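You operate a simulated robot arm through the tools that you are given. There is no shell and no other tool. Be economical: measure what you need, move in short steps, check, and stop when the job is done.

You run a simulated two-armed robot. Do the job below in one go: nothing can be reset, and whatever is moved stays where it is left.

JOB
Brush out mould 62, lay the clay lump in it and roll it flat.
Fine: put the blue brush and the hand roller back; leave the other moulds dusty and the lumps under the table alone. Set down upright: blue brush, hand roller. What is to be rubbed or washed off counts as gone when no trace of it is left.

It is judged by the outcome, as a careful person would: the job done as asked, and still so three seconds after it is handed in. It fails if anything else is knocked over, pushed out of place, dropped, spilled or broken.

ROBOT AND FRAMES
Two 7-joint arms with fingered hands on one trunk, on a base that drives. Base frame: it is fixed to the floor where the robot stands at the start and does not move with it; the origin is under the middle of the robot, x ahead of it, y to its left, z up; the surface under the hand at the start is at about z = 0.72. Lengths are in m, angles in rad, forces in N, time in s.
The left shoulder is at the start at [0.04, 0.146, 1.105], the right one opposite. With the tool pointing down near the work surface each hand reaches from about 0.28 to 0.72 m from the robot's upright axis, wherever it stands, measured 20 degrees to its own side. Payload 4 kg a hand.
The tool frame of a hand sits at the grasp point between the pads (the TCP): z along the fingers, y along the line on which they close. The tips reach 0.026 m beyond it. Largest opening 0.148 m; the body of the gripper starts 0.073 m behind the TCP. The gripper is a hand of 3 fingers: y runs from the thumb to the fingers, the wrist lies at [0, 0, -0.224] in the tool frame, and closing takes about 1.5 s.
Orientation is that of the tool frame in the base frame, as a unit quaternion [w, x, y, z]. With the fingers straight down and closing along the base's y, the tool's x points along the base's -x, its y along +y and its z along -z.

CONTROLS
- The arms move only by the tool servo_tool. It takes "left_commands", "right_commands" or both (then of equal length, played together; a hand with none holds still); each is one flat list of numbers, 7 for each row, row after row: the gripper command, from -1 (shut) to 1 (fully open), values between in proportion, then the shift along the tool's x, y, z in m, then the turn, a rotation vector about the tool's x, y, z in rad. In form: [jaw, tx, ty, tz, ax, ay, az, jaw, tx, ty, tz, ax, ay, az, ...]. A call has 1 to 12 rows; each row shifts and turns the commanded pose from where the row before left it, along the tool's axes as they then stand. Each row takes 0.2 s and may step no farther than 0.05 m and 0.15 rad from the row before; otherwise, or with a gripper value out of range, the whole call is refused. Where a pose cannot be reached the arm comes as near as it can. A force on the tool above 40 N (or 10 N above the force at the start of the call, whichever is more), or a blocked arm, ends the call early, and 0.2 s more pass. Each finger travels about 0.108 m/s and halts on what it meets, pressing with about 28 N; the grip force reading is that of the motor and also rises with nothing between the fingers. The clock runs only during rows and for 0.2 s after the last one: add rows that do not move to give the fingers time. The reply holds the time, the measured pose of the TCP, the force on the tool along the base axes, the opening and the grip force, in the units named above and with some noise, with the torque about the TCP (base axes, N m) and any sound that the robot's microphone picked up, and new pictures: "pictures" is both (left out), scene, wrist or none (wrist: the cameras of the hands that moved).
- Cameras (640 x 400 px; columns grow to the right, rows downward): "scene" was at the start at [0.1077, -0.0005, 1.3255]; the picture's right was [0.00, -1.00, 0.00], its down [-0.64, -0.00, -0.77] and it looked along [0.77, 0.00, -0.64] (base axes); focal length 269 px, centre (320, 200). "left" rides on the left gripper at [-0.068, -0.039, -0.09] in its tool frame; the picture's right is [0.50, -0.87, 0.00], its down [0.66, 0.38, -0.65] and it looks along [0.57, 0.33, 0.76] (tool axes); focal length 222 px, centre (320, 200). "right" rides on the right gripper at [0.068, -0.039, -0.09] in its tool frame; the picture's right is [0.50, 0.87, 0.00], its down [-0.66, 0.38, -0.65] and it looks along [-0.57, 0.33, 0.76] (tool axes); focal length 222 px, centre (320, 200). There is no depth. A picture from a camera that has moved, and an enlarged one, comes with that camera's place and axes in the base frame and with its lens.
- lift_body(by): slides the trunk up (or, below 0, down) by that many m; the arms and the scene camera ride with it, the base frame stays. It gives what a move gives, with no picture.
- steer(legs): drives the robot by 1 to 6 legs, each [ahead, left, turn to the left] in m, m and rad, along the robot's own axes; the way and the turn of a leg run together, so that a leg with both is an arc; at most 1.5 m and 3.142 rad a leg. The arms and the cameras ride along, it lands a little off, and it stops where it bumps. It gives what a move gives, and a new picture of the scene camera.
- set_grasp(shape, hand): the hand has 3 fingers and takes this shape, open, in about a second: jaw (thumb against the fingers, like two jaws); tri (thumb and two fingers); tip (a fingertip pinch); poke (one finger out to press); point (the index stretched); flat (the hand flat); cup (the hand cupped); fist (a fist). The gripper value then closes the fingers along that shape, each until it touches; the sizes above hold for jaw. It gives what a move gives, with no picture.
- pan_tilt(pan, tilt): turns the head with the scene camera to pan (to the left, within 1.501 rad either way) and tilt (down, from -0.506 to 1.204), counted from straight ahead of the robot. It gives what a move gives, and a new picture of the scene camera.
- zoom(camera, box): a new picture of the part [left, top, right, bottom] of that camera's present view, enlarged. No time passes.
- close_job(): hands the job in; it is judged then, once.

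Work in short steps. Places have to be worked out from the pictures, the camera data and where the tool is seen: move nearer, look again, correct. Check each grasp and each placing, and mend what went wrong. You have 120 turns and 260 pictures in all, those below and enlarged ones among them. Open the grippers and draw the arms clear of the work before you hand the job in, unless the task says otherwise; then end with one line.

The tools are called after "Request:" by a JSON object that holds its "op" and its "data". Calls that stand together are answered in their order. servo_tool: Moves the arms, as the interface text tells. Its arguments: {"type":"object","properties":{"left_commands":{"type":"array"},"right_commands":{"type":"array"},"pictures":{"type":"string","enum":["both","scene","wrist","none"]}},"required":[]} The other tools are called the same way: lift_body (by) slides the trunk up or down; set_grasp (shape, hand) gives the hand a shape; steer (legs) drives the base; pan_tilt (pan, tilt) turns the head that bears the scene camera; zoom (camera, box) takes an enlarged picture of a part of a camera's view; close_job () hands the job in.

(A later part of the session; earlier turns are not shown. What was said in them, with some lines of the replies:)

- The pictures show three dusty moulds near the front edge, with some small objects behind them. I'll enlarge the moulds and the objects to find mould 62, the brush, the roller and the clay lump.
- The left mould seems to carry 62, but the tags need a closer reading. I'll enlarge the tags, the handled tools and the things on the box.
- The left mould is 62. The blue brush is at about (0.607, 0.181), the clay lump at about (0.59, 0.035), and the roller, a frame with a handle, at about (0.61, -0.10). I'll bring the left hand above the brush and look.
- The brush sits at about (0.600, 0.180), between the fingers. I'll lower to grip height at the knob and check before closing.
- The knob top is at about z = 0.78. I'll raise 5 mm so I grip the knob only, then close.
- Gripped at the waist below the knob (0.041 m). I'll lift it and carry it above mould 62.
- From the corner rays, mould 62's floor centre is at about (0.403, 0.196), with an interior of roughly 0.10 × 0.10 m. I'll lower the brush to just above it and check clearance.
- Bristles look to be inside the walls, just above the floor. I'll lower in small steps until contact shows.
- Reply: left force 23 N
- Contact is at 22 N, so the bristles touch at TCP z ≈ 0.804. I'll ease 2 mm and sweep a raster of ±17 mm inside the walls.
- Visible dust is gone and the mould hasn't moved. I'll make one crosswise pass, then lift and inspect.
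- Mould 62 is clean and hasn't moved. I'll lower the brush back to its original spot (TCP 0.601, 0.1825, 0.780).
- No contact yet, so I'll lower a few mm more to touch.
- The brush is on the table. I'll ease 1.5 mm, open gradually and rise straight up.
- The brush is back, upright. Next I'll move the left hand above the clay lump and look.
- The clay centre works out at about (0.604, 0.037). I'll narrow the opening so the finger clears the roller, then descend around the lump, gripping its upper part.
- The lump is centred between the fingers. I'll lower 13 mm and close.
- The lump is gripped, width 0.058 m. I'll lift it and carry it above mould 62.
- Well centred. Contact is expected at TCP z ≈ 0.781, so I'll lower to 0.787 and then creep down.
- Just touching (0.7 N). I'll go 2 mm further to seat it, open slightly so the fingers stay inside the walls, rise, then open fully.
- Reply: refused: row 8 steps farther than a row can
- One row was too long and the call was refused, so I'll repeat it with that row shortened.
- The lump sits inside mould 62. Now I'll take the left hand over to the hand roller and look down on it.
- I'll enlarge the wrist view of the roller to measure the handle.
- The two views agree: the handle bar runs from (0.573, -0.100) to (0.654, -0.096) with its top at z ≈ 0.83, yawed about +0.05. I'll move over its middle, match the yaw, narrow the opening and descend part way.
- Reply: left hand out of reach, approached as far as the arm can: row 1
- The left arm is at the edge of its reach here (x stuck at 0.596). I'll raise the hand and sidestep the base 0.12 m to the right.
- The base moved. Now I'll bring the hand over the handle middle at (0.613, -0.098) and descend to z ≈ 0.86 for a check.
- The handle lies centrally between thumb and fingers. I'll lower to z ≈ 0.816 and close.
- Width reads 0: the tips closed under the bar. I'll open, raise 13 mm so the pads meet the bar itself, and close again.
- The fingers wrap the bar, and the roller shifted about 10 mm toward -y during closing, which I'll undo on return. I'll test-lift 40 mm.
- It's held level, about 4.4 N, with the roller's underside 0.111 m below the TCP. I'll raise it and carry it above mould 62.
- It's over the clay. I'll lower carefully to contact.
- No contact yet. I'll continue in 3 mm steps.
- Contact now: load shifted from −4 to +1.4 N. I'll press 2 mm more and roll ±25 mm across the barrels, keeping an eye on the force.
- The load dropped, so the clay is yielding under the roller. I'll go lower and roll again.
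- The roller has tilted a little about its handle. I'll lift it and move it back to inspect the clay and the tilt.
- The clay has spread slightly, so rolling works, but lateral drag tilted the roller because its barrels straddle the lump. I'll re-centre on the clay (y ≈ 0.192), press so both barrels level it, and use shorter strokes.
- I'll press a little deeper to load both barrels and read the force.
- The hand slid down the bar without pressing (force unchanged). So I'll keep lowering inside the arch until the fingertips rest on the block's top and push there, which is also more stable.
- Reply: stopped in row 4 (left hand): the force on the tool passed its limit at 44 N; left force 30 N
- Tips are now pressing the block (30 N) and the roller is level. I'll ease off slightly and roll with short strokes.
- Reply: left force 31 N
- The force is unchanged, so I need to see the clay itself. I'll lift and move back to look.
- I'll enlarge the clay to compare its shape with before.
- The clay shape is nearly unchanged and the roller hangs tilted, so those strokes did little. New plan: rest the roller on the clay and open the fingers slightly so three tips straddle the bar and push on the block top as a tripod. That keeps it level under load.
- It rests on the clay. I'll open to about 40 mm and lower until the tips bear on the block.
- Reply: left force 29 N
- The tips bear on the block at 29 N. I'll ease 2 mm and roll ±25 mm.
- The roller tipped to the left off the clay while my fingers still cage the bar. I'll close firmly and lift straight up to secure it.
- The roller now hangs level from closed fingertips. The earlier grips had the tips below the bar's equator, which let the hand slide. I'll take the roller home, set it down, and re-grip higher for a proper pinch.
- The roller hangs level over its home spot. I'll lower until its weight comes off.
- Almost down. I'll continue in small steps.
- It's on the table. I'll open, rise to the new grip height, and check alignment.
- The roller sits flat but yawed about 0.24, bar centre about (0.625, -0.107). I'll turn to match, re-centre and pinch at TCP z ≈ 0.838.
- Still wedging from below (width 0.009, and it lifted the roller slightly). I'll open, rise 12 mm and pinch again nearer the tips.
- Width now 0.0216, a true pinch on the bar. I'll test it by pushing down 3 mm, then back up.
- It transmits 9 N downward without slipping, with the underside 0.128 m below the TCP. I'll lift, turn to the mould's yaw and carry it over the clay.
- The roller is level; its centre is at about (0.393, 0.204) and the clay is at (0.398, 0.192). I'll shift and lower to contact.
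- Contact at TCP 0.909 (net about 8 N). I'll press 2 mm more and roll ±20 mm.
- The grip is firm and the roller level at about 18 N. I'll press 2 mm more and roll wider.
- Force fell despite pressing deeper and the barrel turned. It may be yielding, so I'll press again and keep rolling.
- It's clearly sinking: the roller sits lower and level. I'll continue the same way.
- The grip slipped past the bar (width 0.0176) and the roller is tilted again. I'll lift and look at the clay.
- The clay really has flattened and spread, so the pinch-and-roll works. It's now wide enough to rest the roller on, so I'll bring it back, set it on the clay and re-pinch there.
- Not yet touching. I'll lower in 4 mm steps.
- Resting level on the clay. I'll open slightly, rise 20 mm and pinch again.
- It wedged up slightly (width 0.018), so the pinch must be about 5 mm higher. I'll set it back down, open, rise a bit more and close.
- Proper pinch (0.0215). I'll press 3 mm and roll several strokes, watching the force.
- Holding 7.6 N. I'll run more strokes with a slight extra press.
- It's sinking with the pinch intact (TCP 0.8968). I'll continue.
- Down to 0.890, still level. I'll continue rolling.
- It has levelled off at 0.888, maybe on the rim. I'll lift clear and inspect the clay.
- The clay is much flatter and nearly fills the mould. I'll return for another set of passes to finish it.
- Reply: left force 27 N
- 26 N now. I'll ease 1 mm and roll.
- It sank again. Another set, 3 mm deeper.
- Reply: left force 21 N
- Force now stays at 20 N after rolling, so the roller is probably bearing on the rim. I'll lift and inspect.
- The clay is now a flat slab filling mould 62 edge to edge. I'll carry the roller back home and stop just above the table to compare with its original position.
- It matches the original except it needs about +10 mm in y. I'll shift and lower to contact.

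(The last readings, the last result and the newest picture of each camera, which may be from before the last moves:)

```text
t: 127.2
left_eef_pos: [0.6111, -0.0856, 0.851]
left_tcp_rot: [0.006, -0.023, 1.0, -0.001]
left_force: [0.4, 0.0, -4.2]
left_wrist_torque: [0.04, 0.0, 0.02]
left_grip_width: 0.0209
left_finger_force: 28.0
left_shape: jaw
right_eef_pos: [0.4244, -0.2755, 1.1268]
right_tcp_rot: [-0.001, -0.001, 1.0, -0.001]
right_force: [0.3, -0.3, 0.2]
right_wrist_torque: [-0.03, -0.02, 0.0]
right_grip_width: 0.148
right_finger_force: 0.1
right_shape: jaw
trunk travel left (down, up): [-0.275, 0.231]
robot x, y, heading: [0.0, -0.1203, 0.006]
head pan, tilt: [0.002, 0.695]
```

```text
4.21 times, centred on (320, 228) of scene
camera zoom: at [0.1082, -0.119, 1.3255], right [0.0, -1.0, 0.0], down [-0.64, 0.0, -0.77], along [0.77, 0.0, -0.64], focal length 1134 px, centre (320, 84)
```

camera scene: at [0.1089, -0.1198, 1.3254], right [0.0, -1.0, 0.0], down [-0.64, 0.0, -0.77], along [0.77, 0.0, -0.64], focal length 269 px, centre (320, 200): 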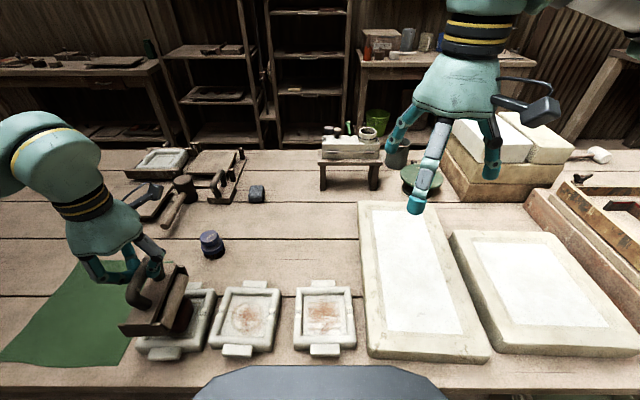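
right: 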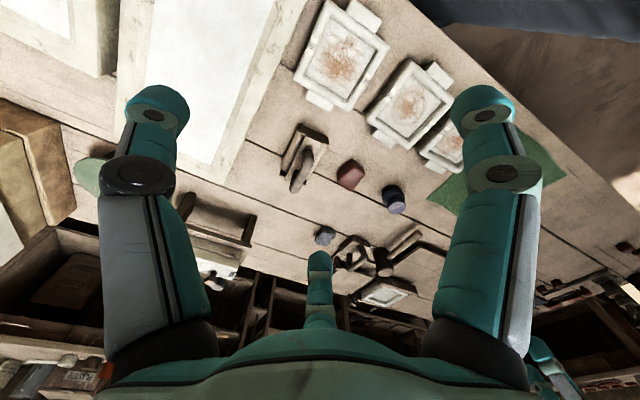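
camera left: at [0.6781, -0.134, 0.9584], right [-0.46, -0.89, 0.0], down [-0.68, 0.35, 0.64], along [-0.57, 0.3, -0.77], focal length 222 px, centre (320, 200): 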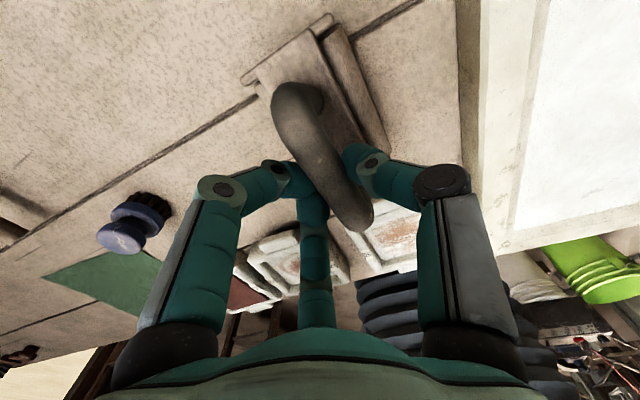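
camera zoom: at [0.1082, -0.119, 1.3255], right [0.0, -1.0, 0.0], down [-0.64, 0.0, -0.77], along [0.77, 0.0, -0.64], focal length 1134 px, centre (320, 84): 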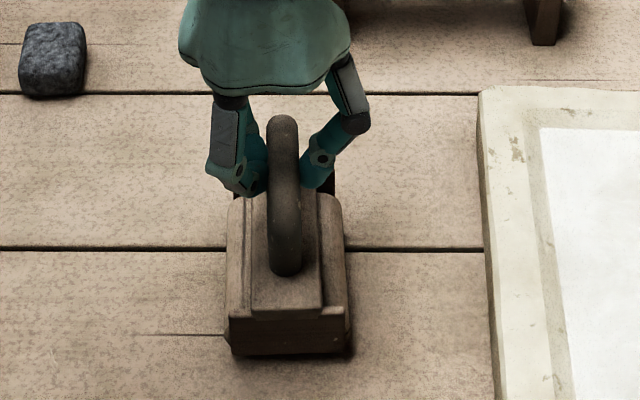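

Aligned. I'll creep down to contact.

Request:
{"op": "servo_tool", "data": {"left_commands": [-1, 0, 0, 0.002, 0, 0, 0, -1, 0, 0, 0.002, 0, 0, 0, -1, 0, 0, 0.001, 0, 0, 0, -1, 0, 0, 0, 0, 0, 0], "pictures": "none"}}

```text
t: 128.2
left_eef_pos: [0.612, -0.0866, 0.8462]
left_tcp_rot: [0.006, -0.024, 1.0, -0.002]
left_force: [-0.1, 0.1, -3.8]
left_wrist_torque: [0.07, 0.02, -0.01]
left_grip_width: 0.021
left_finger_force: 27.9
left_shape: jaw
right_eef_pos: [0.4246, -0.2752, 1.1271]
right_tcp_rot: [-0.001, -0.001, 1.0, 0.0]
right_force: [0.2, 1.2, 0.4]
right_wrist_torque: [0.04, 0.02, 0.01]
right_grip_width: 0.1479
right_finger_force: 0.0
right_shape: jaw
trunk travel left (down, up): [-0.275, 0.231]
robot x, y, heading: [-0.0039, -0.1183, 0.002]
head pan, tilt: [0.002, 0.695]
```

Request:
{"op": "servo_tool", "data": {"left_commands": [-1, 0, 0, 0.002, 0, 0, 0, -1, 0, 0, 0.002, 0, 0, 0, -1, 0, 0, 0, 0, 0, 0], "pictures": "none"}}

Request:
{"op": "zoom", "data": {"camera": "scene", "box": [260, 180, 380, 275]}}

```text
t: 129.0
left_eef_pos: [0.6125, -0.0869, 0.8433]
left_tcp_rot: [0.008, -0.025, 1.0, -0.002]
left_force: [0.6, 0.8, 15.1]
left_wrist_torque: [-0.09, 0.0, -0.01]
left_grip_width: 0.0213
left_finger_force: 28.4
left_shape: jaw
right_eef_pos: [0.4228, -0.2733, 1.1276]
right_tcp_rot: [0.0, -0.001, 1.0, 0.0]
right_force: [-0.2, 0.9, 0.1]
right_wrist_torque: [0.03, 0.0, 0.02]
right_grip_width: 0.148
right_finger_force: 0.1
right_shape: jaw
trunk travel left (down, up): [-0.275, 0.231]
robot x, y, heading: [-0.0039, -0.1204, 0.006]
head pan, tilt: [0.002, 0.695]
```

```text
4.21 times, centred on (320, 228) of scene
camera zoom: at [0.106, -0.1191, 1.3258], right [0.0, -1.0, 0.0], down [-0.64, 0.0, -0.77], along [0.77, 0.0, -0.64], focal length 1134 px, centre (320, 84)
```

zoom: 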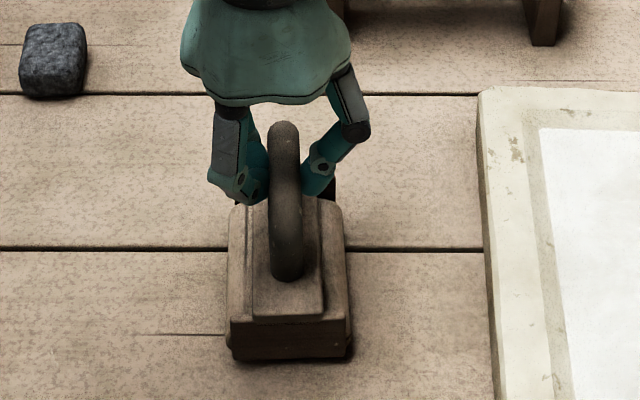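

The roller is firmly on the table in its original spot, upright. I'll ease up, open gradually so the bar isn't pushed, and rise clear.

Request:
{"op": "servo_tool", "data": {"left_commands": [-1, 0, 0, -0.001, 0, 0, 0, -0.6, 0, 0, 0, 0, 0, 0, -0.3, 0, 0, 0, 0, 0, 0, 0, 0, 0, 0, 0, 0, 0, 0.3, 0, 0, 0, 0, 0, 0, 0.3, 0, 0, -0.03, 0, 0, 0, 0.3, 0, 0, -0.045, 0, 0, 0, 0.3, 0, 0, -0.045, 0, 0, 0, 1, 0, 0, -0.045, 0, 0, 0, 1, 0, 0, -0.045, 0, 0, 0, 1, 0.04, 0, 0, 0, 0, 0, 1, 0, 0, 0, 0, 0, 0]}}

Request:
{"op": "zoom", "data": {"camera": "scene", "box": [260, 180, 380, 275]}}

```text
t: 131.6
left_eef_pos: [0.5679, -0.0882, 1.0525]
left_tcp_rot: [0.006, -0.023, 1.0, -0.001]
left_force: [0.5, 0.2, -0.5]
left_wrist_torque: [0.03, 0.02, 0.0]
left_grip_width: 0.1476
left_finger_force: 0.0
left_shape: jaw
right_eef_pos: [0.4245, -0.2757, 1.1253]
right_tcp_rot: [0.0, -0.002, 1.0, 0.001]
right_force: [0.3, -1.0, 0.3]
right_wrist_torque: [0.03, 0.0, -0.03]
right_grip_width: 0.1482
right_finger_force: 0.1
right_shape: jaw
trunk travel left (down, up): [-0.275, 0.231]
robot x, y, heading: [0.0005, -0.1201, 0.0]
head pan, tilt: [0.002, 0.695]
camera scene: at [0.1084, -0.1197, 1.3254], right [0.0, -1.0, 0.0], down [-0.64, 0.0, -0.77], along [0.77, 0.0, -0.64], focal length 269 px, centre (320, 200)
camera left: at [0.6361, -0.1223, 1.1435], right [-0.46, -0.89, 0.0], down [-0.68, 0.35, 0.64], along [-0.57, 0.3, -0.76], focal length 222 px, centre (320, 200)
```

scene: 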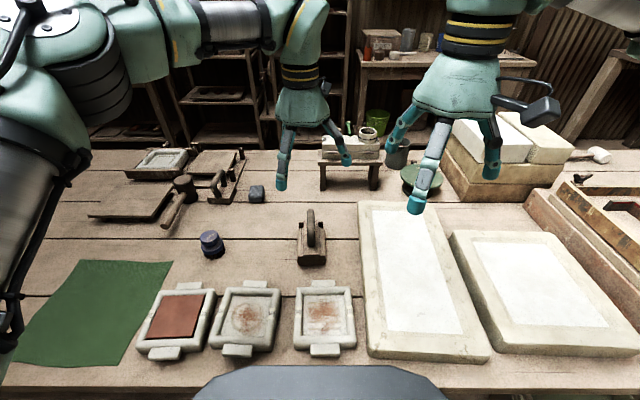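
left: 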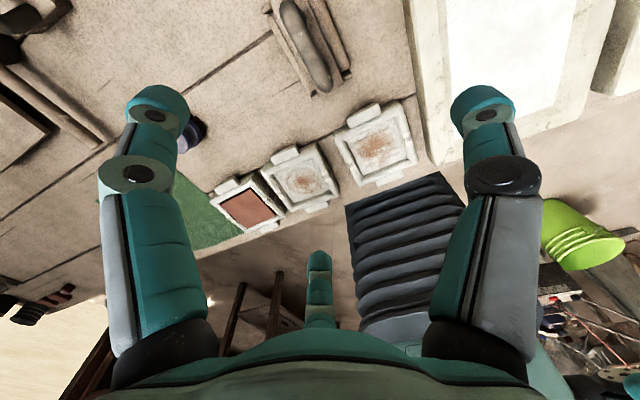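

```text
4.21 times, centred on (320, 228) of scene
camera zoom: at [0.1084, -0.1197, 1.3254], right [0.0, -1.0, 0.0], down [-0.64, 0.0, -0.77], along [0.77, 0.0, -0.64], focal length 1134 px, centre (320, 84)
```

zoom: 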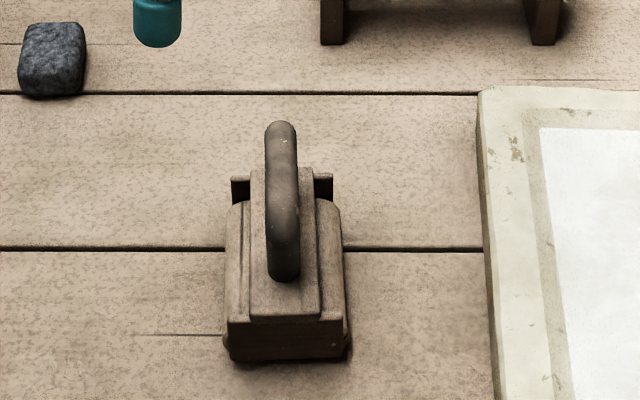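

Everything checks out: mould 62 is filled with flat clay, the roller and blue brush stand upright in their spots, the other moulds are still dusty, and both hands are open and clear. I'm handing in.

Request:
{"op": "close_job", "data": {}}

```text
The job is handed in.
```

Mould 62 is brushed clean, with the clay laid in it and rolled flat to the edges. The blue brush and hand roller are back upright in their places; the other moulds and the lumps under the table were left alone.
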